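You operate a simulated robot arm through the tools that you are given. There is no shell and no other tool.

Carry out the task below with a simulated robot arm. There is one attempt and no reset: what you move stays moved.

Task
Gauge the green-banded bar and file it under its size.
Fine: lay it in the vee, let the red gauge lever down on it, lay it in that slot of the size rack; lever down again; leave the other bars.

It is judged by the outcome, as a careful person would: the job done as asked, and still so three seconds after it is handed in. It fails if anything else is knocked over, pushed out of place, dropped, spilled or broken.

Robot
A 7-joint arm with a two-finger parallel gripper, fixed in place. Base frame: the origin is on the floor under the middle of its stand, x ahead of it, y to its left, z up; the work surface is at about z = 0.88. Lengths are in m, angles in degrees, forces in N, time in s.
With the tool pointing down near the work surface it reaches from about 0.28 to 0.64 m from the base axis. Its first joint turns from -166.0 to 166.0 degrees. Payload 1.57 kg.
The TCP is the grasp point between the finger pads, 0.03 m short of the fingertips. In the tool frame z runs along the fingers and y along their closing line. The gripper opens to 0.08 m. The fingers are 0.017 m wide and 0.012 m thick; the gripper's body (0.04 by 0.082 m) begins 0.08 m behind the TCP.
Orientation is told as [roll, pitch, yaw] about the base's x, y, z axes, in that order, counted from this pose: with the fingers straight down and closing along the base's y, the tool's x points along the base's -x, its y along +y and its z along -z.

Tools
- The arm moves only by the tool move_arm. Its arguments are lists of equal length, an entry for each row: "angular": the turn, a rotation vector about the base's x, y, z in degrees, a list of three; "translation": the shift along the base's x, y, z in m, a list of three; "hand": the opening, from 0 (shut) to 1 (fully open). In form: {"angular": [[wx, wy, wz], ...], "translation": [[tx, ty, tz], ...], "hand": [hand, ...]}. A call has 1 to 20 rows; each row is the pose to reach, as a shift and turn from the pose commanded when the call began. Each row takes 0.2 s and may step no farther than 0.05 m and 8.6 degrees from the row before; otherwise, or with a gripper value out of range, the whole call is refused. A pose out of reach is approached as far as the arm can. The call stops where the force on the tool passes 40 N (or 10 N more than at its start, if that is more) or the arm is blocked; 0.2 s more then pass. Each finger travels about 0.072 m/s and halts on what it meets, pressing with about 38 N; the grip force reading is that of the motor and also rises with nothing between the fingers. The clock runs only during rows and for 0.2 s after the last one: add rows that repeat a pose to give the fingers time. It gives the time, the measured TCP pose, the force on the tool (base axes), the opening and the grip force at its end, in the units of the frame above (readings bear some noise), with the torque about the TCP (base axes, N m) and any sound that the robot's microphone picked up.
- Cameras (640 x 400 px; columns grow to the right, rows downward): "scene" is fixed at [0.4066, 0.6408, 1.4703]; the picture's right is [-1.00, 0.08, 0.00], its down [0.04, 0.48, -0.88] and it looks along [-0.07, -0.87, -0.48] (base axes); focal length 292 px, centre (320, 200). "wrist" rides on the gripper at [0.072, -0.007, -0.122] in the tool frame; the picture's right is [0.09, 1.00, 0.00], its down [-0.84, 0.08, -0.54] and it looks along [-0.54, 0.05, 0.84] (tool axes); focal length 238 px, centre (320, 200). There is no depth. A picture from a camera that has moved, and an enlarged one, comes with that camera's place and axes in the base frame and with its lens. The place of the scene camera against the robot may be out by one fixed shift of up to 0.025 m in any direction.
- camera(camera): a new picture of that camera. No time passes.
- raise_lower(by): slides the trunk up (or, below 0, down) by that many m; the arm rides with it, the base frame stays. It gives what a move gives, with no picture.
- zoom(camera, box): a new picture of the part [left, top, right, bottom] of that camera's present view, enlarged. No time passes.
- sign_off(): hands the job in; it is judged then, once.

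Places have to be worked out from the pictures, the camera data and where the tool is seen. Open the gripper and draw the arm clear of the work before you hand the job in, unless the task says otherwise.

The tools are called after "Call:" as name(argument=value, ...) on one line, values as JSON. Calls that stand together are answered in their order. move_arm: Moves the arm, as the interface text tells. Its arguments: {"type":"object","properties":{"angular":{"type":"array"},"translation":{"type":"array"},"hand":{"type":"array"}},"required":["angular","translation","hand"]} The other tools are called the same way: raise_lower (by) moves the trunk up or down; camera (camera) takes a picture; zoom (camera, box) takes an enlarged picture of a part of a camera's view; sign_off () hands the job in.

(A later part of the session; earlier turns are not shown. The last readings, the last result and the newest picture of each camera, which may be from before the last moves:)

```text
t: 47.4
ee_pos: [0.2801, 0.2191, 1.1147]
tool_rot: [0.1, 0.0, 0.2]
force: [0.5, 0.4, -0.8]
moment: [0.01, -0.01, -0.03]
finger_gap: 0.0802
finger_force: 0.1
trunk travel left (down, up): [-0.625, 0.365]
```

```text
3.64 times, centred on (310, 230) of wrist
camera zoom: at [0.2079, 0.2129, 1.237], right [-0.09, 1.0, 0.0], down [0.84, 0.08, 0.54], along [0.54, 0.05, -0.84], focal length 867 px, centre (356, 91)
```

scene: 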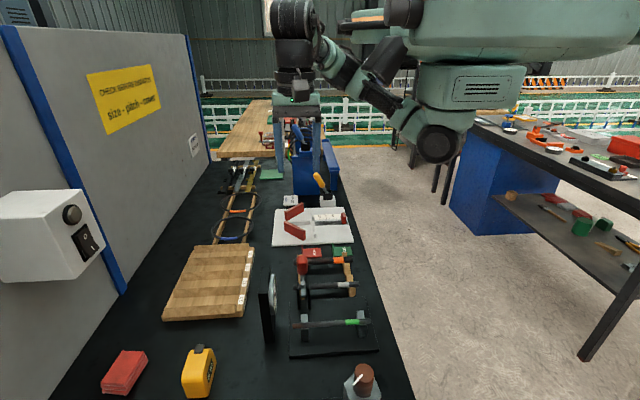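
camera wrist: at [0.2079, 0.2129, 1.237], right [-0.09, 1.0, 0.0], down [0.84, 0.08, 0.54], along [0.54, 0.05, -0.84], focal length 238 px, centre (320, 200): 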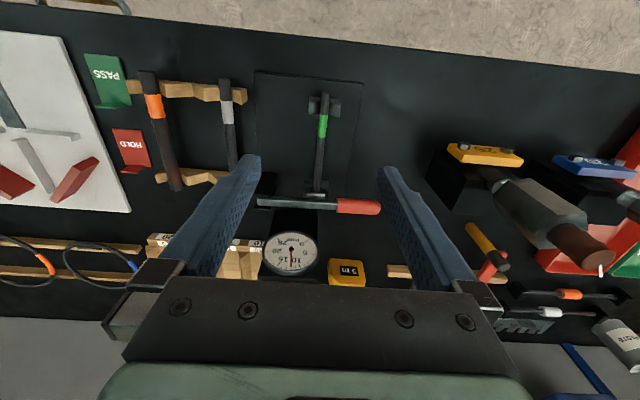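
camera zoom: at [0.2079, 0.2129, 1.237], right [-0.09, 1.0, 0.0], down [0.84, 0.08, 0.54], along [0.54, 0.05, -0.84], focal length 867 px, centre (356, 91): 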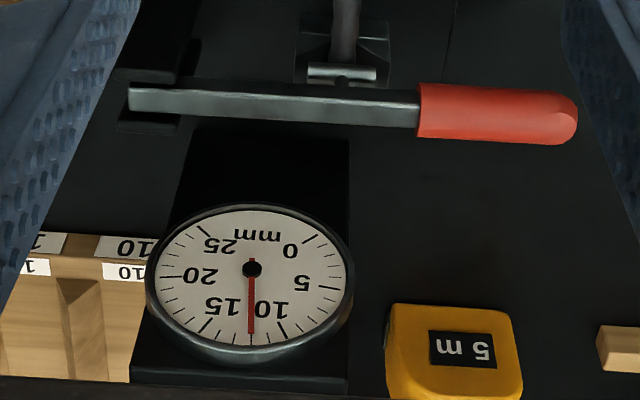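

Call:
zoom(camera="wrist", box=[260, 225, 325, 280])

Call:
zoom(camera="wrist", box=[280, 250, 315, 280])

Call:
zoom(camera="wrist", box=[280, 180, 350, 220])

```text
7.27 times, centred on (292, 252) of wrist
camera zoom: at [0.2079, 0.2129, 1.237], right [-0.09, 1.0, 0.0], down [0.84, 0.08, 0.54], along [0.54, 0.05, -0.84], focal length 1734 px, centre (520, -182)
```

zoom: 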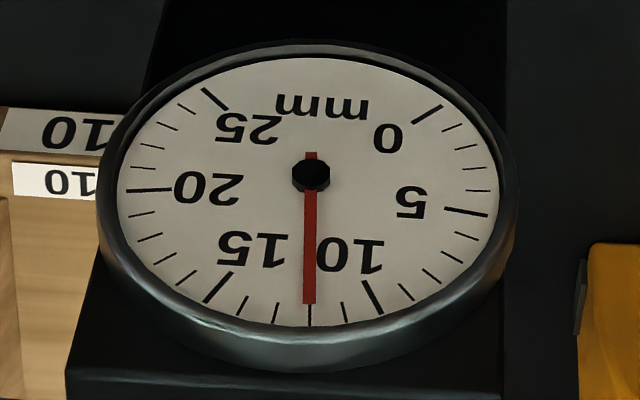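

```text
13.33 times, centred on (298, 265) of wrist
camera zoom: at [0.2079, 0.2129, 1.237], right [-0.09, 1.0, 0.0], down [0.84, 0.08, 0.54], along [0.54, 0.05, -0.84], focal length 3178 px, centre (620, -667)
```

zoom: 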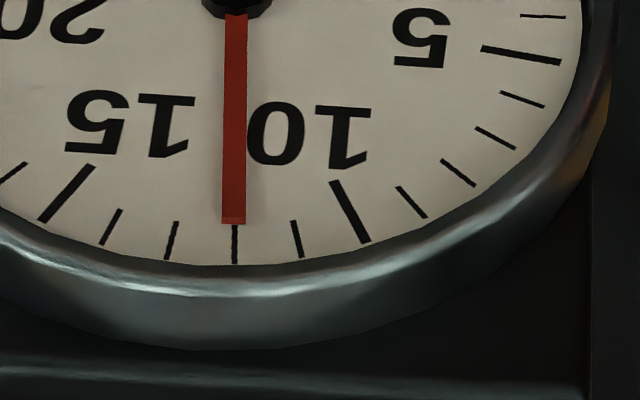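

```text
9.14 times, centred on (315, 200) of wrist
camera zoom: at [0.2079, 0.2129, 1.237], right [-0.09, 1.0, 0.0], down [0.84, 0.08, 0.54], along [0.54, 0.05, -0.84], focal length 2179 px, centre (366, 200)
```

zoom: 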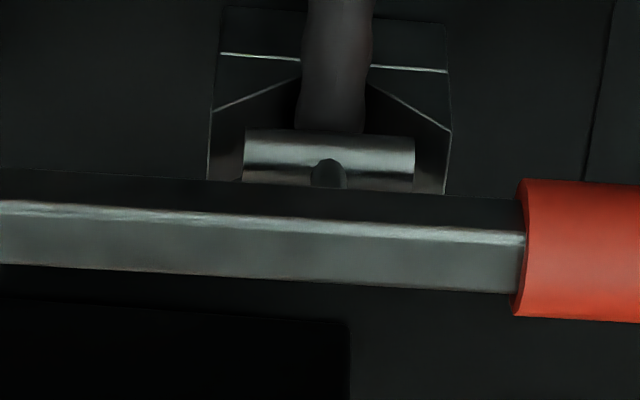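

The needle sits exactly on the second tick past 10, so the reading is 12 mm, which agrees with the ~11 mm finger gap. It belongs in slot 12. Next I'll raise the lever again, turning the tool back to straddle the handle.

Call:
move_arm(angular=[[0, 0, -8.2], [0, 0, -16.4], [0, 0, -24.6], [0, 0, -32.8], [0, 0, -41], [0, 0, -49.2], [0, 0, -57.4], [0, 0, -65.6], [0, 0, -73.8], [0, 0, -82], [0, 0, -90.2]], translation=[[0, 0.01, 0.02], [0, 0.02, 0.04], [0.01, 0.03, 0.05], [0.025, 0.04, 0.05], [0.04, 0.05, 0.05], [0.055, 0.06, 0.05], [0.07, 0.068, 0.05], [0.085, 0.072, 0.05], [0.1, 0.072, 0.05], [0.112, 0.072, 0.05], [0.1194, 0.072, 0.05]], hand=[1, 1, 1, 1, 1, 1, 0.9, 0.8, 0.8, 0.8, 0.8])

Call:
camera(camera="wrist")

Call:
zoom(camera="wrist", box=[260, 70, 380, 170])

```text
t: 49.8
ee_pos: [0.4002, 0.2921, 1.1653]
tool_rot: [0.0, 0.0, -90.3]
force: [-0.6, 0.0, 0.5]
moment: [-0.02, -0.01, 0.0]
finger_gap: 0.0638
finger_force: 0.2
trunk travel left (down, up): [-0.625, 0.365]
```

```text
taken
camera wrist: at [0.3931, 0.3645, 1.2866], right [1.0, 0.09, 0.0], down [0.07, -0.84, 0.54], along [0.05, -0.54, -0.84], focal length 238 px, centre (320, 200)
```

wrist: 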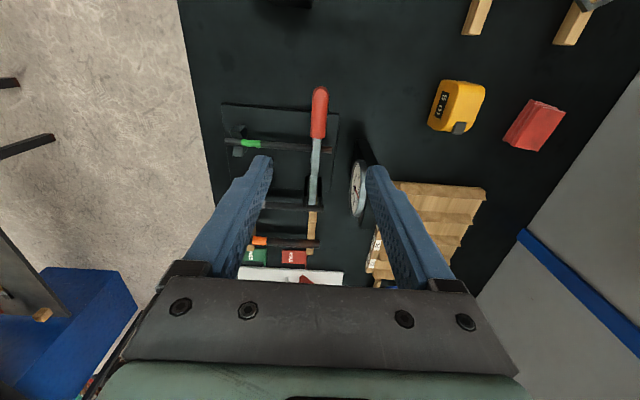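

```text
4.00 times, centred on (320, 120) of wrist
camera zoom: at [0.3931, 0.3645, 1.2866], right [1.0, 0.09, 0.0], down [0.07, -0.84, 0.54], along [0.05, -0.54, -0.84], focal length 953 px, centre (320, 520)
```

zoom: 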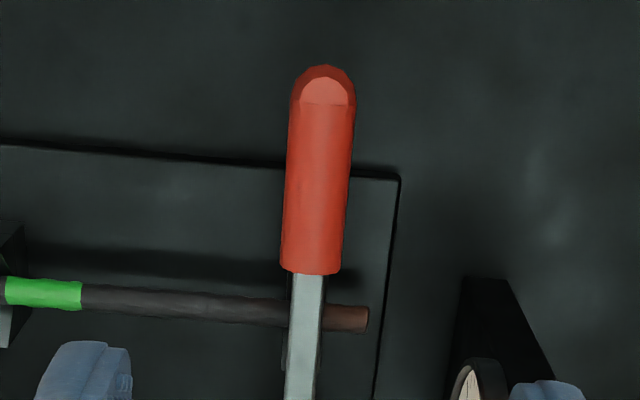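

The handle is right below, at x≈0.40. I'll tilt 10° and lower around it.

Call:
move_arm(angular=[[-5, 0, 0], [-10, 0, 0], [-10, 0, 0], [-10, 0, 0], [-10, 0, 0], [-10, 0, 0], [-10, 0, 0], [-10, 0, 0]], translation=[[0, 0, -0.03], [0, -0.002, -0.07], [0, -0.004, -0.11], [0, -0.004, -0.15], [0, -0.004, -0.18], [0, -0.004, -0.2], [0, -0.004, -0.2165], [0, -0.004, -0.2165]], hand=[0.8, 0.8, 0.8, 0.8, 0.8, 0.8, 0.8, 0.8])

Call:
camera(camera="wrist")

```text
t: 51.6
ee_pos: [0.4012, 0.2895, 0.9487]
tool_rot: [0.0, -9.9, -90.2]
force: [-0.6, -0.3, 0.4]
moment: [0.02, 0.02, -0.01]
finger_gap: 0.0638
finger_force: 0.1
trunk travel left (down, up): [-0.625, 0.365]
```

```text
taken
camera wrist: at [0.3937, 0.3811, 1.056], right [1.0, 0.09, -0.02], down [0.07, -0.73, 0.68], along [0.05, -0.68, -0.73], focal length 238 px, centre (320, 200)
```

wrist: 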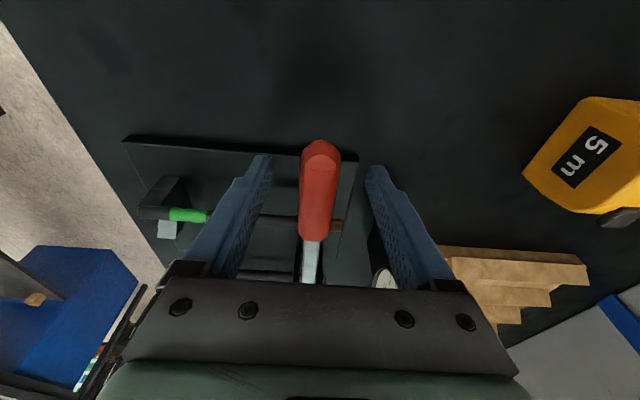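

The handle is well centred. I'll close on it.

Call:
move_arm(angular=[[0, 0, 0], [0, 0, 0], [0, 0, 0], [0, 0, 0]], translation=[[0, 0, 0], [0, 0, 0], [0, 0, 0], [0, 0, 0]], hand=[0.5, 0.2, 0.1, 0.1])

```text
t: 52.6
ee_pos: [0.3997, 0.29, 0.9495]
tool_rot: [-0.1, -10.0, -90.1]
force: [-7.9, -1.7, -2.7]
moment: [0.12, 0.04, 0.14]
finger_gap: 0.0216
finger_force: 34.5
trunk travel left (down, up): [-0.625, 0.365]
```

The grip is good. I'll raise it along the refined arc, first half way, with a small x correction.

Call:
move_arm(angular=[[7, 0, 0], [14, 0, 0], [21, 0, 0], [28, 0, 0]], translation=[[-0.001, -0.0035, 0.0168], [-0.0013, -0.009, 0.0331], [-0.0013, -0.0165, 0.0486], [-0.0013, -0.0258, 0.0631]], hand=[0.1, 0.1, 0.1, 0.1])

```text
t: 53.6
ee_pos: [0.3995, 0.2643, 1.0141]
tool_rot: [0.3, 18.5, -90.1]
force: [6.5, 12.2, 12.8]
moment: [-0.51, -0.07, -0.11]
finger_gap: 0.0217
finger_force: 34.3
trunk travel left (down, up): [-0.625, 0.365]
```

The force is along the lever and outwards, so the arc needs ~2–3 mm more radius here. I'll correct the pivot to about (0.156, 0.937) and continue.

Call:
move_arm(angular=[[7, 0, 0], [14, 0, 0], [21, 0, 0]], translation=[[0.0003, -0.0094, 0.0153], [0.0006, -0.0212, 0.0266], [0.0006, -0.0342, 0.0364]], hand=[0.1, 0.1, 0.1])

```text
t: 54.4
ee_pos: [0.4001, 0.2285, 1.0486]
tool_rot: [-0.2, 39.1, -90.3]
force: [8.5, 3.2, 10.4]
moment: [-0.46, -0.09, -0.1]
finger_gap: 0.0214
finger_force: 35.2
trunk travel left (down, up): [-0.625, 0.365]
```

Forces are modest. I'll take the last 12° up to the stop.

Call:
move_arm(angular=[[6, 0, 0], [12, 0, 0], [13.5, 0, 0]], translation=[[0.0008, -0.0125, 0.0088], [0.0008, -0.0236, 0.0138], [0.0008, -0.0262, 0.0145]], hand=[0.1, 0.1, 0.1])

Call:
zoom(camera="scene", box=[250, 230, 390, 370])

```text
t: 55.2
ee_pos: [0.3999, 0.2005, 1.0626]
tool_rot: [-0.2, 52.6, -90.2]
force: [2.3, -6.2, 6.8]
moment: [-0.97, -0.05, 0.04]
finger_gap: 0.0214
finger_force: 34.3
trunk travel left (down, up): [-0.625, 0.365]
```

```text
2.86 times, centred on (320, 300) of scene
camera zoom: at [0.4066, 0.6408, 1.4703], right [-1.0, 0.08, 0.0], down [0.04, 0.48, -0.88], along [-0.07, -0.87, -0.48], focal length 835 px, centre (320, -86)
```

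zoom: 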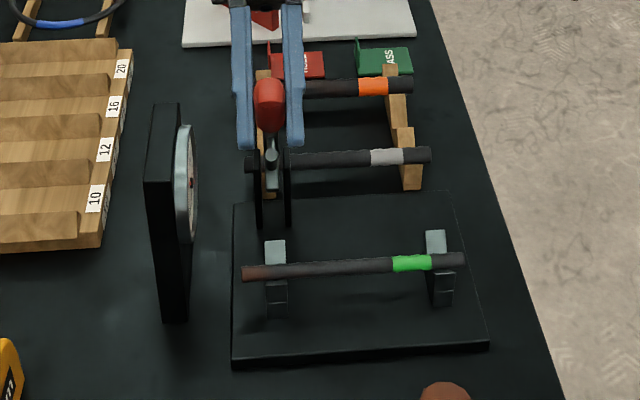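

The lever is at its upper stop and the bar stays in the vees. I'll open and check that the lever holds.

Call:
move_arm(angular=[[0, 0, 0], [0, 0, 0], [0, 0, 0], [0, 0, 0], [0, 0, 0]], translation=[[0, 0, 0], [0, 0, 0], [0, 0, 0], [0, 0, 0], [0, 0, 0]], hand=[0.35, 0.5, 0.65, 0.7, 0.7])

Call:
zoom(camera="scene", box=[250, 230, 390, 370])

Call:
camera(camera="wrist")

```text
t: 56.4
ee_pos: [0.4007, 0.2014, 1.0613]
tool_rot: [-0.1, 52.4, -90.4]
force: [-0.1, 0.0, -0.1]
moment: [-0.02, -0.02, 0.01]
finger_gap: 0.0559
finger_force: 0.1
trunk travel left (down, up): [-0.625, 0.365]
```

```text
2.86 times, centred on (320, 300) of scene
camera zoom: at [0.4066, 0.6408, 1.4703], right [-1.0, 0.08, 0.0], down [0.04, 0.48, -0.88], along [-0.07, -0.87, -0.48], focal length 835 px, centre (320, -86)
```

zoom: 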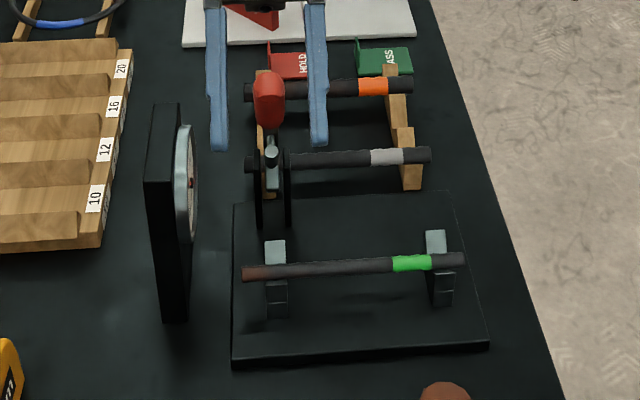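

```text
taken
camera wrist: at [0.393, 0.1489, 1.1934], right [1.0, 0.05, 0.07], down [0.07, -0.94, -0.33], along [0.05, 0.34, -0.94], focal length 238 px, centre (320, 200)
```

wrist: 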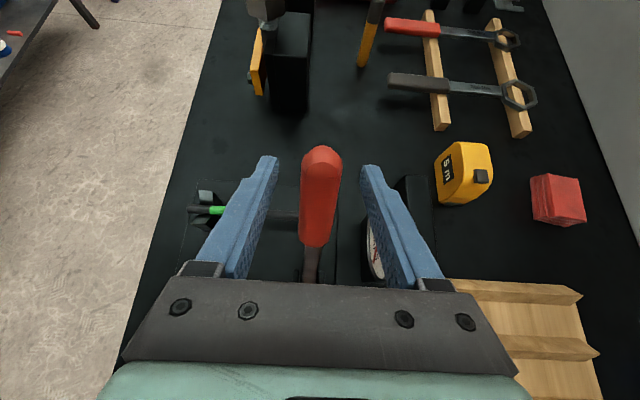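

The lever holds. I'll retreat along the tool axis and check again.

Call:
move_arm(angular=[[0, 0, 0], [0, 0, 0], [0, 0, 0], [0, 0, 0], [0, 0, 0]], translation=[[0, -0.016, 0.012], [0, -0.04, 0.031], [0, -0.064, 0.049], [0, -0.08, 0.065], [0, -0.085, 0.09]], hand=[0.7, 0.7, 0.7, 0.7, 0.7])

Call:
zoom(camera="scene", box=[250, 230, 390, 370])

```text
t: 57.6
ee_pos: [0.3987, 0.1166, 1.1525]
tool_rot: [-0.2, 52.6, -90.1]
force: [-0.3, 0.6, -0.7]
moment: [0.01, -0.01, -0.04]
finger_gap: 0.0558
finger_force: 0.1
trunk travel left (down, up): [-0.625, 0.365]
```

```text
2.86 times, centred on (320, 300) of scene
camera zoom: at [0.4066, 0.6408, 1.4703], right [-1.0, 0.08, 0.0], down [0.04, 0.48, -0.88], along [-0.07, -0.87, -0.48], focal length 835 px, centre (320, -86)
```

zoom: 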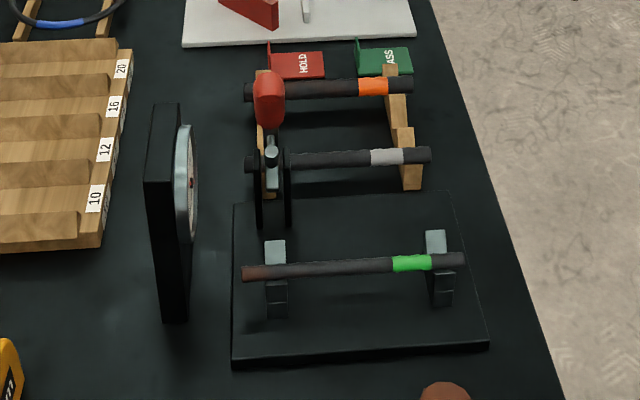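

The lever stays up with the bar in place. Before re-gripping I want an accurate look at slot 12 of the rack, so I'll straighten the tool and fly over for a view.

Call:
move_arm(angular=[[-7.5, 0, 0], [-15, 0, 0], [-22.5, 0, 0], [-30, 0, 0], [-37.5, 0, 0], [-45, 0, 0], [-52.6, 0, 0]], translation=[[0, -0.01, 0.01], [0, -0.02, 0.02], [0, -0.03, 0.03], [0, -0.04, 0.04], [0, -0.045, 0.045], [0, -0.05, 0.05], [0, -0.05, 0.05]], hand=[0.7, 0.7, 0.7, 0.7, 0.7, 0.7, 0.7])

Call:
move_arm(angular=[[0, 0, 8.2], [0, 0, 16.4], [0, 0, 24.6], [0, 0, 32.8], [0, 0, 41], [0, 0, 49.2], [0, 0, 57.4], [0, 0, 65.6], [0, 0, 73.8], [0, 0, 82], [0, 0, 90.1]], translation=[[0, 0, 0], [0.005, 0, 0], [0.01, 0, 0], [0.02, 0, 0], [0.03, 0, 0], [0.04, 0, 0], [0.05, 0, -0.005], [0.065, 0, -0.015], [0.08, 0, -0.03], [0.095, 0, -0.045], [0.105, 0, -0.06]], hand=[0.7, 0.7, 0.7, 0.8, 0.9, 1, 1, 1, 1, 1, 1])

Call:
camera(camera="wrist")

Call:
zoom(camera="wrist", box=[250, 90, 390, 240])

```text
t: 59.2
ee_pos: [0.3994, 0.0639, 1.2008]
tool_rot: [-0.7, 1.1, -90.8]
force: [0.5, -0.3, -0.8]
moment: [0.03, -0.02, 0.0]
finger_gap: 0.056
finger_force: 0.0
trunk travel left (down, up): [-0.625, 0.365]
```

```text
t: 61.6
ee_pos: [0.5045, 0.0675, 1.1427]
tool_rot: [0.1, -0.1, 0.1]
force: [-0.1, 0.0, -0.1]
moment: [-0.02, -0.01, 0.0]
finger_gap: 0.08
finger_force: 0.0
trunk travel left (down, up): [-0.625, 0.365]
```

```text
taken
camera wrist: at [0.4311, 0.0598, 1.2637], right [-0.09, 1.0, 0.0], down [0.84, 0.08, 0.54], along [0.54, 0.05, -0.84], focal length 238 px, centre (320, 200)
```

wrist: 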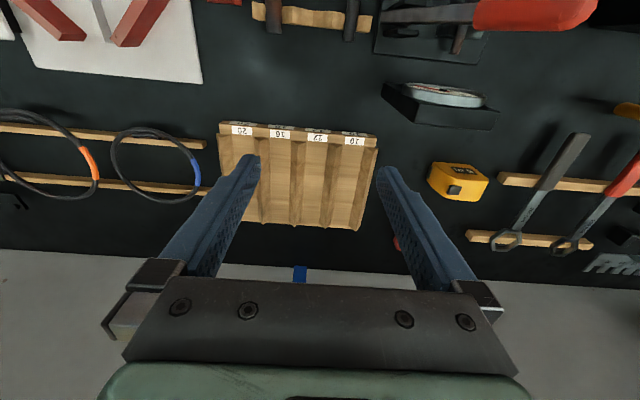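

```text
2.67 times, centred on (320, 165) of wrist
camera zoom: at [0.4311, 0.0598, 1.2637], right [-0.09, 1.0, 0.0], down [0.84, 0.08, 0.54], along [0.54, 0.05, -0.84], focal length 636 px, centre (320, 293)
```

zoom: 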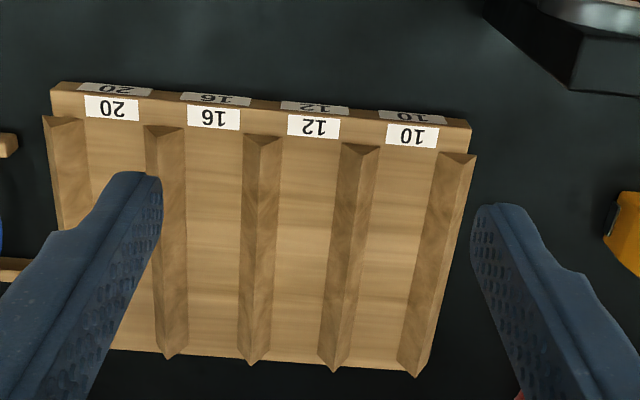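

Call:
zoom(camera="wrist", box=[280, 120, 350, 165])

Call:
zoom(camera="wrist", box=[280, 190, 350, 235])

Call:
zoom(camera="scene", box=[200, 235, 265, 305])

```text
8.89 times, centred on (315, 142) of wrist
camera zoom: at [0.4311, 0.0598, 1.2637], right [-0.09, 1.0, 0.0], down [0.84, 0.08, 0.54], along [0.54, 0.05, -0.84], focal length 2119 px, centre (364, 711)
```

zoom: 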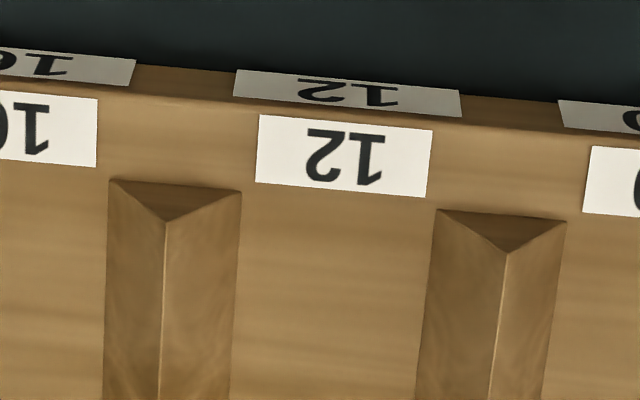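

```text
8.89 times, centred on (315, 212) of wrist
camera zoom: at [0.4311, 0.0598, 1.2637], right [-0.09, 1.0, 0.0], down [0.84, 0.08, 0.54], along [0.54, 0.05, -0.84], focal length 2119 px, centre (364, 89)
```

zoom: 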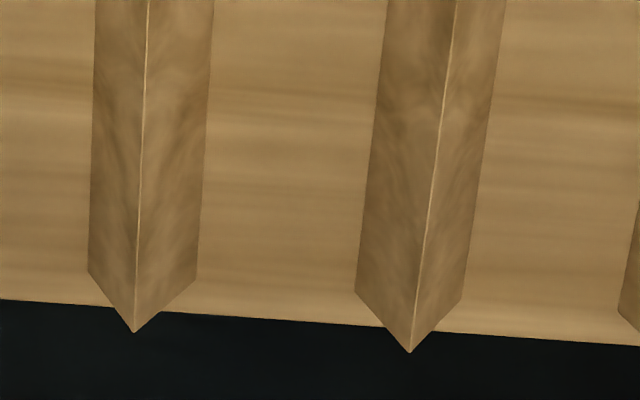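

```text
5.71 times, centred on (232, 270) of scene
camera zoom: at [0.4066, 0.6408, 1.4703], right [-1.0, 0.08, 0.0], down [0.04, 0.48, -0.88], along [-0.07, -0.87, -0.48], focal length 1670 px, centre (820, -200)
```

zoom: 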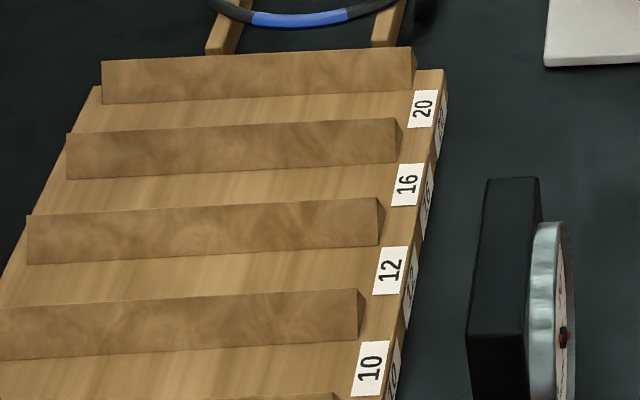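

The view gives slot 12 clearly: its floor is at z≈0.9005, between ridges at y≈0.0495–0.0845 (centre 0.067), from x≈0.558 to 0.717, aligned with x. I'll return over the lever to the bar in the vees.

Call:
move_arm(angular=[[0, 0, 0], [0, 0, 0], [0, 0, 0], [0, 0, 0], [0, 0, 0], [0, 0, 0], [0, 0, 0], [0, 0, 0], [0, 0, 0]], translation=[[-0.01, 0, 0.04], [-0.035, 0.01, 0.07], [-0.065, 0.03, 0.08], [-0.095, 0.055, 0.08], [-0.125, 0.085, 0.08], [-0.15, 0.115, 0.08], [-0.175, 0.14, 0.08], [-0.1895, 0.157, 0.07], [-0.1895, 0.157, 0.035]], hand=[0.9, 0.8, 0.7, 0.6, 0.5, 0.45, 0.4, 0.4, 0.4])

Call:
camera(camera="wrist")

Call:
camera(camera="scene")

```text
t: 63.6
ee_pos: [0.3149, 0.2243, 1.1762]
tool_rot: [0.0, -0.1, -0.2]
force: [0.4, -0.3, 0.2]
moment: [0.0, 0.0, -0.01]
finger_gap: 0.0321
finger_force: 0.1
trunk travel left (down, up): [-0.625, 0.365]
```

```text
taken
camera wrist: at [0.2414, 0.2177, 1.2983], right [-0.09, 1.0, 0.0], down [0.84, 0.08, 0.54], along [0.54, 0.05, -0.84], focal length 238 px, centre (320, 200)
```

wrist: 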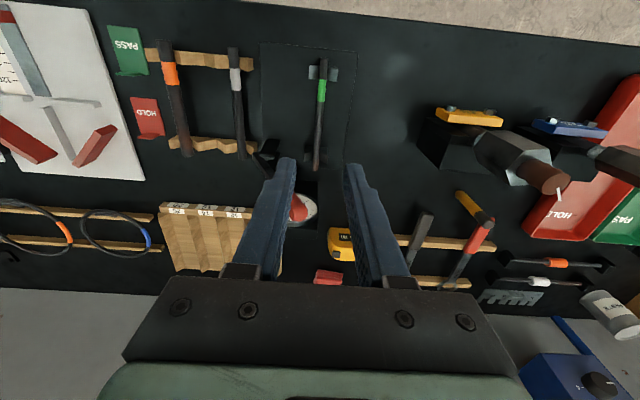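

```text
taken
```

scene: 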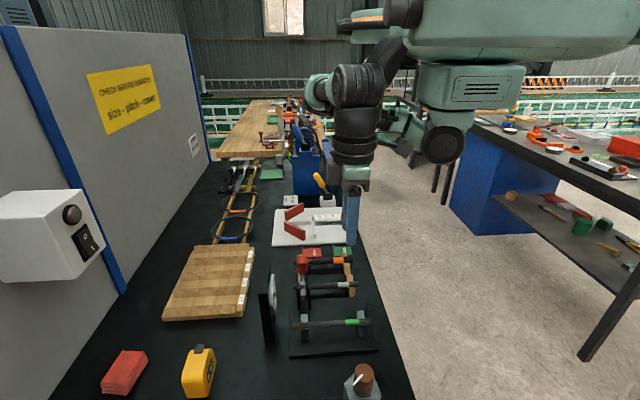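

I'm above the bar with the lever still raised. Now straight down to just above gripping height.

Call:
move_arm(angular=[[0, 0, 0], [0, 0, 0], [0, 0, 0], [0, 0, 0], [0, 0, 0], [0, 0, 0]], translation=[[0, 0, -0.045], [0, 0, -0.09], [0, 0, -0.135], [0, 0, -0.175], [0, 0, -0.2], [0, 0, -0.212]], hand=[0.4, 0.4, 0.4, 0.4, 0.4, 0.4])

Call:
camera(camera="wrist")

Call:
zoom(camera="scene", box=[290, 300, 380, 360])

```text
t: 65.0
ee_pos: [0.3152, 0.2217, 0.9651]
tool_rot: [0.0, -0.1, -0.2]
force: [0.4, 0.7, -0.9]
moment: [0.01, -0.03, -0.02]
finger_gap: 0.0321
finger_force: 0.1
trunk travel left (down, up): [-0.625, 0.365]
```

```text
taken
camera wrist: at [0.2413, 0.216, 1.0853], right [-0.09, 1.0, 0.0], down [0.84, 0.08, 0.54], along [0.54, 0.05, -0.84], focal length 238 px, centre (320, 200)
```

wrist: 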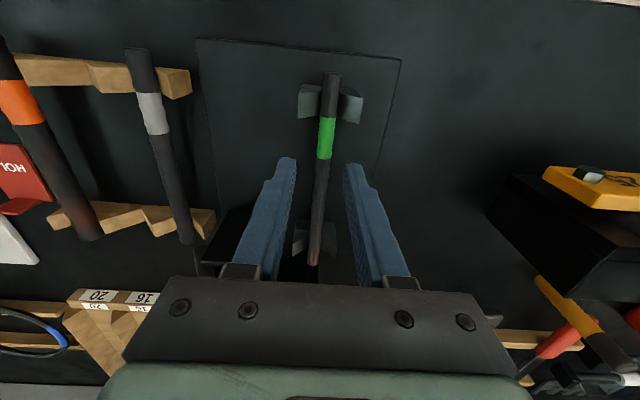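

```text
6.67 times, centred on (335, 330) of scene
camera zoom: at [0.4066, 0.6408, 1.4703], right [-1.0, 0.08, 0.0], down [0.04, 0.48, -0.88], along [-0.07, -0.87, -0.48], focal length 1948 px, centre (220, -667)
```

zoom: 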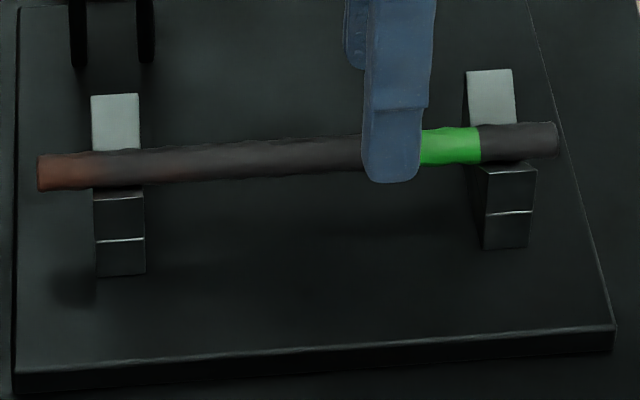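

The bar is between the fingers. I'll lower the last 19 mm and close, gripping near the fingertips so the bar can later be laid low in the slot.

Call:
move_arm(angular=[[0, 0, 0], [0, 0, 0], [0, 0, 0], [0, 0, 0]], translation=[[0, 0.001, -0.01], [0, 0.001, -0.018], [0, 0.001, -0.0185], [0, 0.001, -0.0185]], hand=[0.4, 0.4, 0.4, 0.4])

Call:
zoom(camera="scene", box=[290, 300, 380, 360])

Call:
camera(camera="wrist")

```text
t: 66.0
ee_pos: [0.315, 0.2254, 0.9468]
tool_rot: [0.0, 0.0, -0.1]
force: [-0.4, 0.3, -0.5]
moment: [0.01, 0.02, -0.01]
finger_gap: 0.0322
finger_force: 0.0
trunk travel left (down, up): [-0.625, 0.365]
```

```text
6.67 times, centred on (335, 330) of scene
camera zoom: at [0.4066, 0.6408, 1.4703], right [-1.0, 0.08, 0.0], down [0.04, 0.48, -0.88], along [-0.07, -0.87, -0.48], focal length 1948 px, centre (220, -667)
```

zoom: 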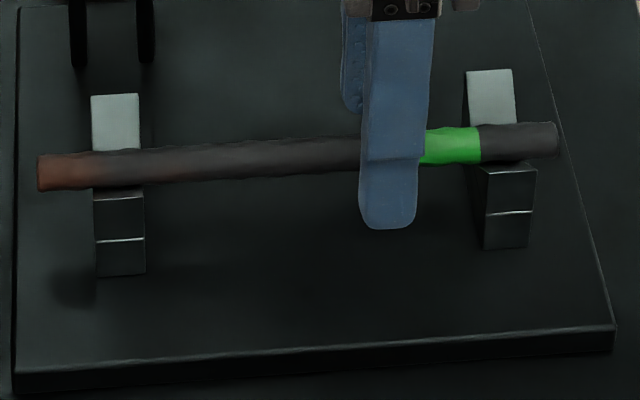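

```text
taken
camera wrist: at [0.242, 0.2192, 1.0677], right [-0.09, 1.0, 0.0], down [0.84, 0.08, 0.54], along [0.54, 0.05, -0.84], focal length 238 px, centre (320, 200)
```

wrist: 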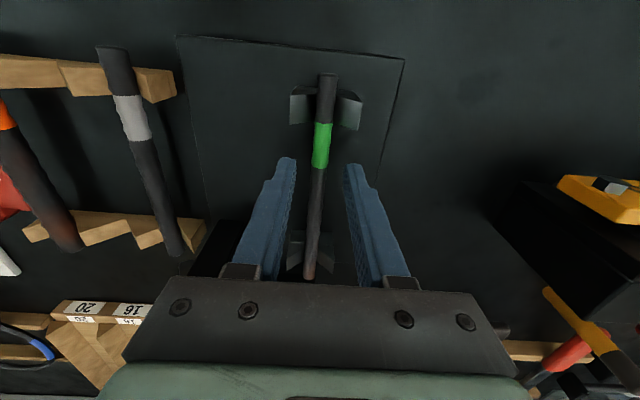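

Call:
move_arm(angular=[[0, 0, 0], [0, 0, 0], [0, 0, 0], [0, 0, 0]], translation=[[0, 0, 0], [0, 0, 0], [0, 0, 0], [0, 0, 0]], hand=[0.2, 0.05, 0.0, 0.0])

Call:
zoom(camera="scene", box=[290, 300, 380, 360])

```text
t: 67.0
ee_pos: [0.3151, 0.2242, 0.9464]
tool_rot: [0.0, 0.0, -0.2]
force: [0.4, -3.5, -0.3]
moment: [-0.1, 0.05, 0.02]
finger_gap: 0.0111
finger_force: 28.9
trunk travel left (down, up): [-0.625, 0.365]
```

```text
6.67 times, centred on (335, 330) of scene
camera zoom: at [0.4066, 0.6408, 1.4703], right [-1.0, 0.08, 0.0], down [0.04, 0.48, -0.88], along [-0.07, -0.87, -0.48], focal length 1948 px, centre (220, -667)
```

zoom: 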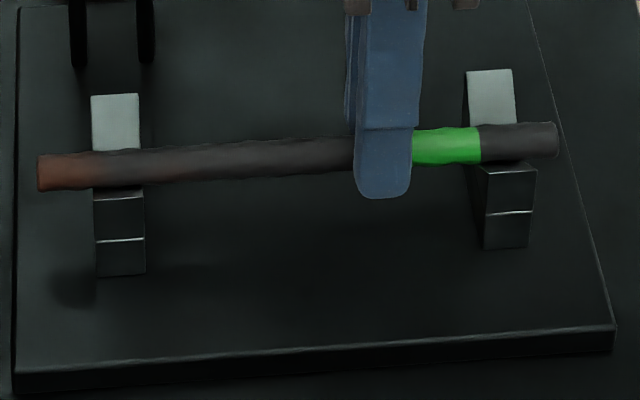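

I have the bar at 11.1 mm again. I'll lift slightly, swing out to y≈0.26 under the raised handle's height, and then go up, so the far end doesn't catch the lever.

Call:
move_arm(angular=[[0, 0, 0], [0, 0, 0], [0, 0, 0], [0, 0, 0], [0, 0, 0], [0, 0, 0]], translation=[[0, 0, 0.008], [0, 0, 0.02], [0, 0.008, 0.03], [0, 0.02, 0.035], [0, 0.03, 0.04], [0, 0.036, 0.05]], hand=[0, 0, 0, 0, 0, 0])

Call:
camera(camera="wrist")

Call:
zoom(camera="scene", box=[250, 230, 390, 370])

```text
t: 68.4
ee_pos: [0.316, 0.2604, 0.9975]
tool_rot: [0.0, 0.0, -0.1]
force: [-1.0, 0.3, -1.0]
moment: [-0.05, -0.02, 0.02]
finger_gap: 0.0112
finger_force: 28.5
trunk travel left (down, up): [-0.625, 0.365]
```

```text
taken
camera wrist: at [0.2425, 0.2549, 1.1188], right [-0.09, 1.0, 0.0], down [0.84, 0.08, 0.54], along [0.54, 0.05, -0.84], focal length 238 px, centre (320, 200)
```

wrist: 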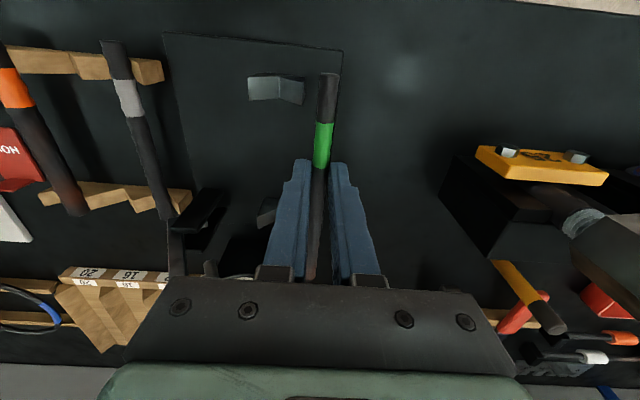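

```text
2.86 times, centred on (320, 300) of scene
camera zoom: at [0.4066, 0.6408, 1.4703], right [-1.0, 0.08, 0.0], down [0.04, 0.48, -0.88], along [-0.07, -0.87, -0.48], focal length 835 px, centre (320, -86)
```

zoom: 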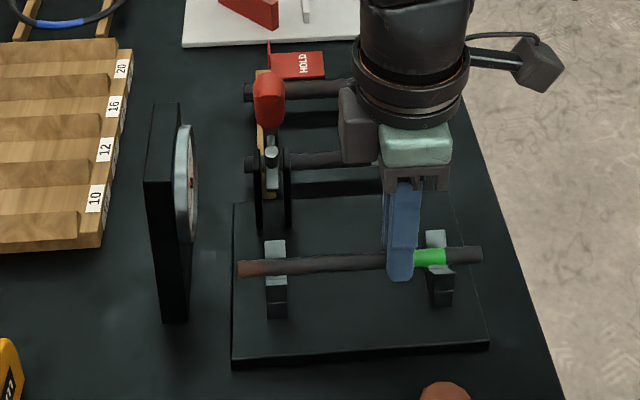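

The bar is out on the outer side and level. Now straight up to clear the lever and dial board.

Call:
move_arm(angular=[[0, 0, 0], [0, 0, 0], [0, 0, 0], [0, 0, 0], [0, 0, 0], [0, 0, 0]], translation=[[0, 0, 0.03], [0, 0, 0.07], [0, 0, 0.11], [0, 0, 0.15], [0, 0, 0.185], [0, 0, 0.2]], hand=[0, 0, 0, 0, 0, 0])

Call:
move_arm(angular=[[0, 0, 0], [0, 0, 0], [0, 0, 0], [0, 0, 0], [0, 0, 0], [0, 0, 0], [0, 0, 0], [0, 0, 0], [0, 0, 0]], translation=[[0.015, -0.01, 0.0], [0.05, -0.03, 0.0], [0.09, -0.055, 0.0], [0.13, -0.08, 0.0], [0.17, -0.105, 0.0], [0.21, -0.13, 0.0], [0.245, -0.155, 0.0], [0.275, -0.18, 0.0], [0.295, -0.1925, 0.0]], hand=[0, 0, 0, 0, 0, 0, 0, 0, 0])

Call:
camera(camera="wrist")

Call:
camera(camera="scene")

```text
t: 69.8
ee_pos: [0.3136, 0.2619, 1.1974]
tool_rot: [0.0, -0.2, -0.1]
force: [-0.1, -0.2, -0.7]
moment: [0.02, 0.03, 0.03]
finger_gap: 0.0109
finger_force: 29.1
trunk travel left (down, up): [-0.625, 0.365]
```

```text
t: 71.8
ee_pos: [0.6126, 0.0683, 1.1959]
tool_rot: [0.0, -0.1, 0.0]
force: [0.1, 0.0, -1.2]
moment: [0.01, 0.04, -0.02]
finger_gap: 0.0112
finger_force: 28.6
trunk travel left (down, up): [-0.625, 0.365]
```

```text
taken
camera wrist: at [0.539, 0.0619, 1.3181], right [-0.09, 1.0, 0.0], down [0.84, 0.08, 0.54], along [0.54, 0.05, -0.84], focal length 238 px, centre (320, 200)
```

wrist: 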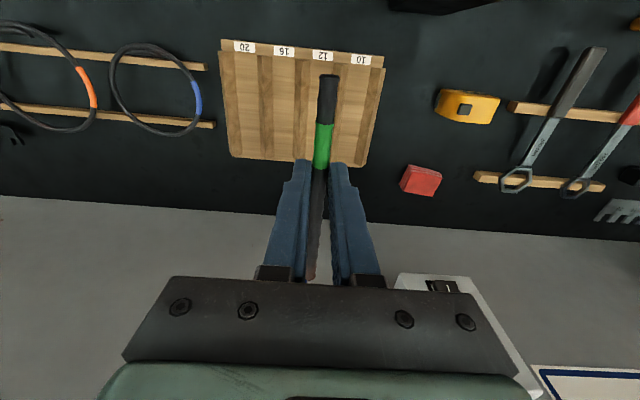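

```text
taken
```

scene: 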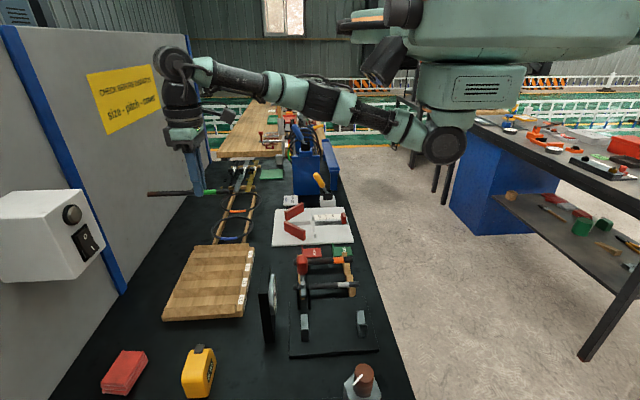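

The bar is held over the rack, centred at about x≈0.637. I'll lower to well above the ridges and check alignment with slot 12.

Call:
move_arm(angular=[[0, 0, 0], [0, 0, 0], [0, 0, 0], [0, 0, 0], [0, 0, 0], [0, 0, 0]], translation=[[0, 0, -0.04], [0, -0.0008, -0.08], [0, -0.0008, -0.12], [0, -0.0008, -0.16], [0, -0.0008, -0.195], [0, -0.0008, -0.215]], hand=[0, 0, 0, 0, 0, 0])

Call:
camera(camera="wrist")

Call:
zoom(camera="scene", box=[140, 220, 270, 330])

```text
t: 73.2
ee_pos: [0.6125, 0.0684, 0.9808]
tool_rot: [0.0, -0.1, -0.1]
force: [0.2, 0.2, -1.2]
moment: [0.01, 0.03, 0.0]
finger_gap: 0.011
finger_force: 28.8
trunk travel left (down, up): [-0.625, 0.365]
```

```text
taken
camera wrist: at [0.5377, 0.0616, 1.1023], right [-0.09, 1.0, 0.0], down [0.84, 0.08, 0.54], along [0.54, 0.05, -0.84], focal length 238 px, centre (320, 200)
```

wrist: 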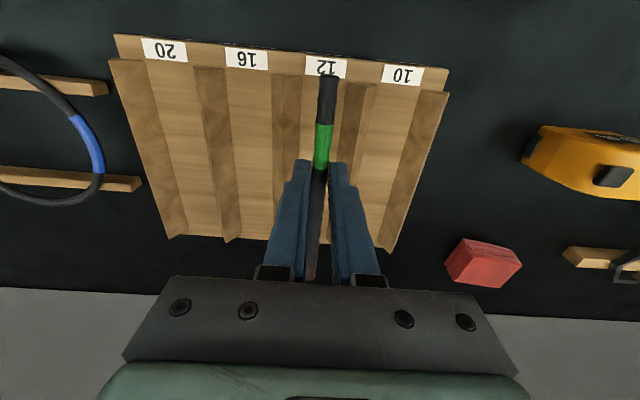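

```text
3.64 times, centred on (205, 275) of scene
camera zoom: at [0.4066, 0.6408, 1.4703], right [-1.0, 0.08, 0.0], down [0.04, 0.48, -0.88], along [-0.07, -0.87, -0.48], focal length 1062 px, centre (738, -73)
```

zoom: 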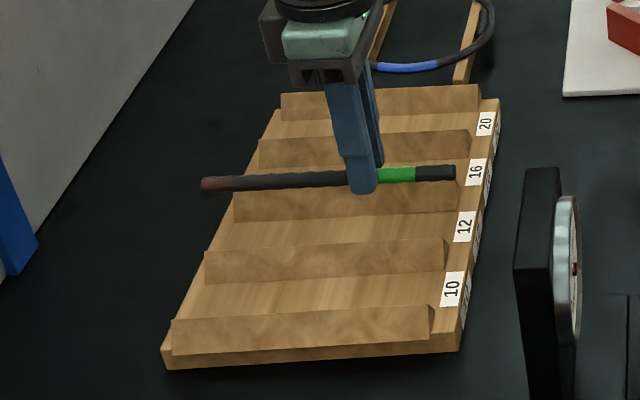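

Call:
zoom(camera="wrist", box=[260, 50, 390, 130])

Call:
zoom(camera="wrist", box=[270, 120, 370, 190])

```text
4.92 times, centred on (325, 90) of wrist
camera zoom: at [0.5377, 0.0616, 1.1023], right [-0.09, 1.0, 0.0], down [0.84, 0.08, 0.54], along [0.54, 0.05, -0.84], focal length 1173 px, centre (295, 742)
```

zoom: 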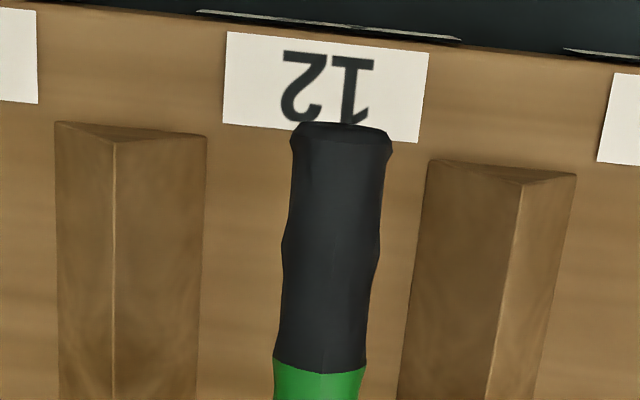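

```text
5.71 times, centred on (320, 155) of wrist
camera zoom: at [0.5377, 0.0616, 1.1023], right [-0.09, 1.0, 0.0], down [0.84, 0.08, 0.54], along [0.54, 0.05, -0.84], focal length 1362 px, centre (320, 457)
```

zoom: 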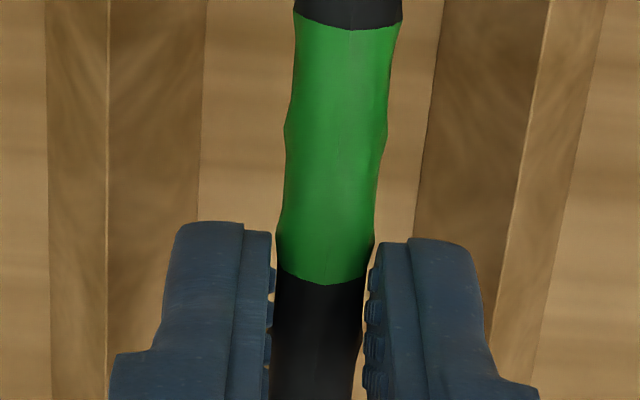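

In this frame the slot centre is y≈0.067 and the bar is at y≈0.068, spanning x≈0.550–0.720. I'll shift 1 mm and lower into the slot in small steps.

Call:
move_arm(angular=[[0, 0, 0], [0, 0, 0], [0, 0, 0], [0, 0, 0]], translation=[[0, -0.001, -0.015], [0, -0.001, -0.03], [0, -0.001, -0.04], [0, -0.001, -0.043]], hand=[0, 0, 0, 0])

Call:
zoom(camera="scene", box=[160, 230, 270, 320])

Call:
zoom(camera="wrist", box=[250, 40, 400, 190])

```text
t: 74.2
ee_pos: [0.6115, 0.0663, 0.9373]
tool_rot: [0.0, -0.1, -0.2]
force: [0.5, -1.0, -1.5]
moment: [-0.01, 0.01, 0.01]
finger_gap: 0.011
finger_force: 28.2
trunk travel left (down, up): [-0.625, 0.365]
```

```text
4.44 times, centred on (215, 275) of scene
camera zoom: at [0.4066, 0.6408, 1.4703], right [-1.0, 0.08, 0.0], down [0.04, 0.48, -0.88], along [-0.07, -0.87, -0.48], focal length 1299 px, centre (787, -133)
```

zoom: 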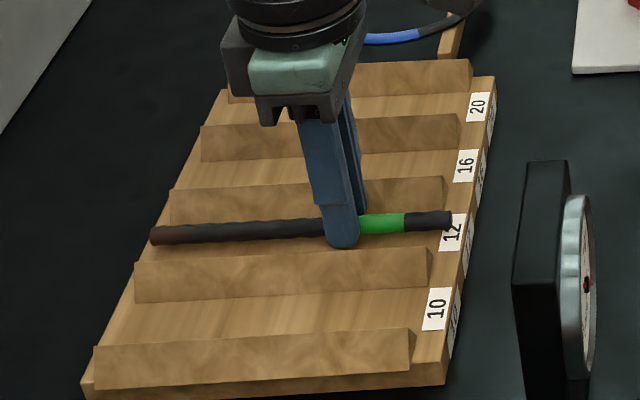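

```text
2.67 times, centred on (325, 115) of wrist
camera zoom: at [0.5372, 0.0601, 1.0597], right [-0.09, 1.0, 0.0], down [0.84, 0.08, 0.54], along [0.54, 0.05, -0.84], focal length 636 px, centre (307, 427)
```

zoom: 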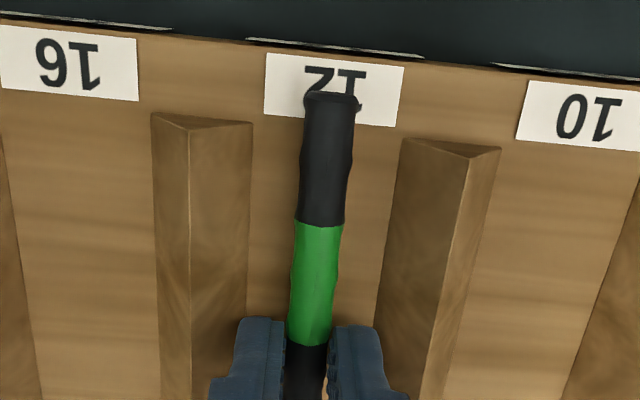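

The bar is between the right ridges. I'll lower another 3 mm and look for contact.

Call:
move_arm(angular=[[0, 0, 0], [0, 0, 0], [0, 0, 0]], translation=[[0, 0.0004, -0.0015], [0, 0.0005, -0.003], [0, 0.0005, -0.0035]], hand=[0, 0, 0])

Call:
zoom(camera="scene", box=[180, 260, 260, 310])

```text
t: 75.0
ee_pos: [0.611, 0.0667, 0.9359]
tool_rot: [0.1, -0.1, -0.1]
force: [1.4, -0.5, -2.1]
moment: [-0.01, 0.05, -0.02]
finger_gap: 0.0113
finger_force: 28.8
trunk travel left (down, up): [-0.625, 0.365]
```

```text
8.00 times, centred on (220, 285) of scene
camera zoom: at [0.4066, 0.6408, 1.4703], right [-1.0, 0.08, 0.0], down [0.04, 0.48, -0.88], along [-0.07, -0.87, -0.48], focal length 2338 px, centre (1120, -480)
```

zoom: 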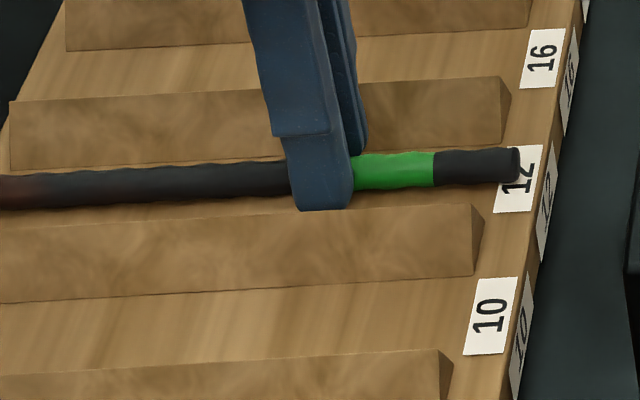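

No contact yet. I'll go another 2 mm down.

Call:
move_arm(angular=[[0, 0, 0], [0, 0, 0], [0, 0, 0]], translation=[[0, 0, -0.001], [0, 0, -0.002], [0, 0, -0.002]], hand=[0, 0, 0])

Call:
zoom(camera="scene", box=[180, 260, 260, 310])

Call:
zoom(camera="wrist", box=[270, 100, 370, 190])

```text
t: 75.8
ee_pos: [0.61, 0.0665, 0.9346]
tool_rot: [0.0, -0.2, 0.0]
force: [0.4, -1.3, 4.1]
moment: [0.0, 0.12, 0.01]
finger_gap: 0.0109
finger_force: 29.0
trunk travel left (down, up): [-0.625, 0.365]
```

```text
8.00 times, centred on (220, 285) of scene
camera zoom: at [0.4066, 0.6408, 1.4703], right [-1.0, 0.08, 0.0], down [0.04, 0.48, -0.88], along [-0.07, -0.87, -0.48], focal length 2338 px, centre (1120, -480)
```

zoom: 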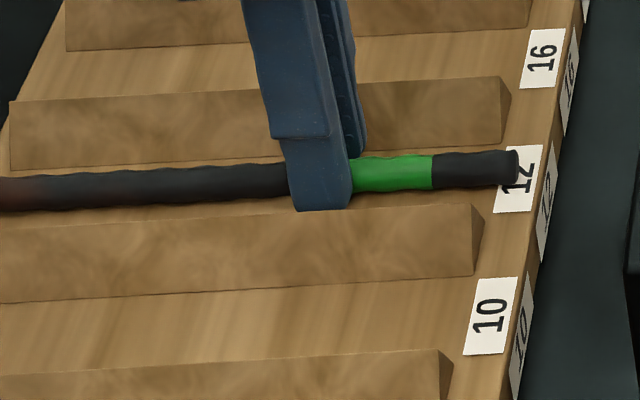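

```text
4.44 times, centred on (320, 145) of wrist
camera zoom: at [0.5374, 0.0603, 1.0551], right [-0.09, 1.0, 0.0], down [0.84, 0.08, 0.54], along [0.54, 0.05, -0.84], focal length 1059 px, centre (320, 444)
```

zoom: 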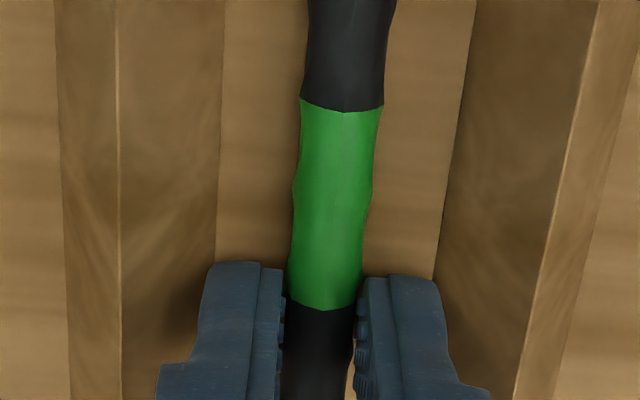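

Contact shows at +4 N. I'll open just enough to free the bar, then rise while opening gradually so the fingers don't push on the ridges.

Call:
move_arm(angular=[[0, 0, 0], [0, 0, 0], [0, 0, 0], [0, 0, 0], [0, 0, 0], [0, 0, 0]], translation=[[0, 0, 0.0005], [0, 0, 0.001], [0, 0, 0.003], [0, 0, 0.006], [0, 0, 0.011], [0, 0, 0.016]], hand=[0.165, 0.175, 0.2, 0.23, 0.26, 0.3])

Call:
zoom(camera="scene", box=[180, 260, 260, 310])

Call:
zoom(camera="wrist", box=[250, 40, 400, 190])

```text
t: 77.2
ee_pos: [0.6105, 0.0671, 0.9486]
tool_rot: [0.0, -0.2, -0.1]
force: [0.0, 0.4, 1.0]
moment: [0.0, -0.02, 0.0]
finger_gap: 0.024
finger_force: 0.2
trunk travel left (down, up): [-0.625, 0.365]
```

```text
8.00 times, centred on (220, 285) of scene
camera zoom: at [0.4066, 0.6408, 1.4703], right [-1.0, 0.08, 0.0], down [0.04, 0.48, -0.88], along [-0.07, -0.87, -0.48], focal length 2338 px, centre (1120, -480)
```

zoom: 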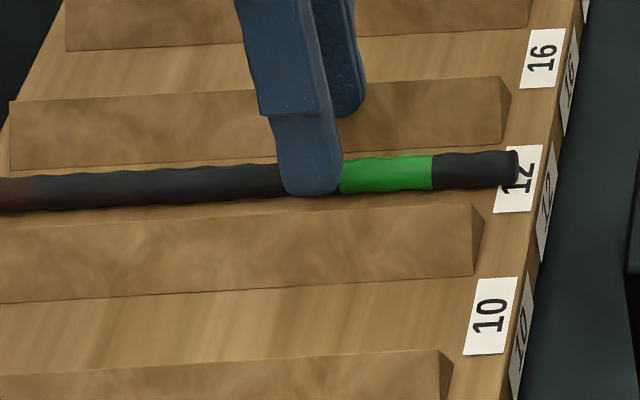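

```text
2.67 times, centred on (325, 115) of wrist
camera zoom: at [0.5366, 0.0608, 1.0712], right [-0.09, 1.0, 0.0], down [0.84, 0.08, 0.54], along [0.54, 0.05, -0.84], focal length 636 px, centre (307, 427)
```

zoom: 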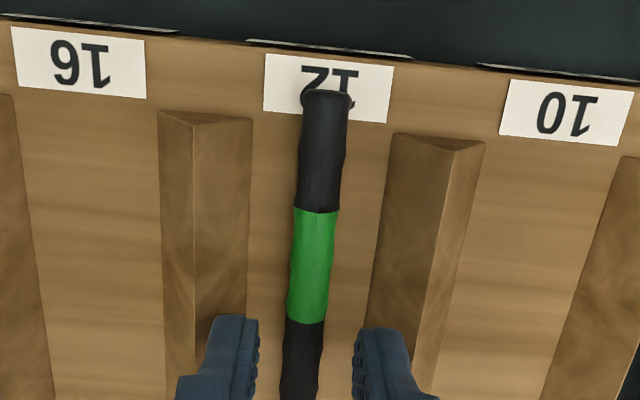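

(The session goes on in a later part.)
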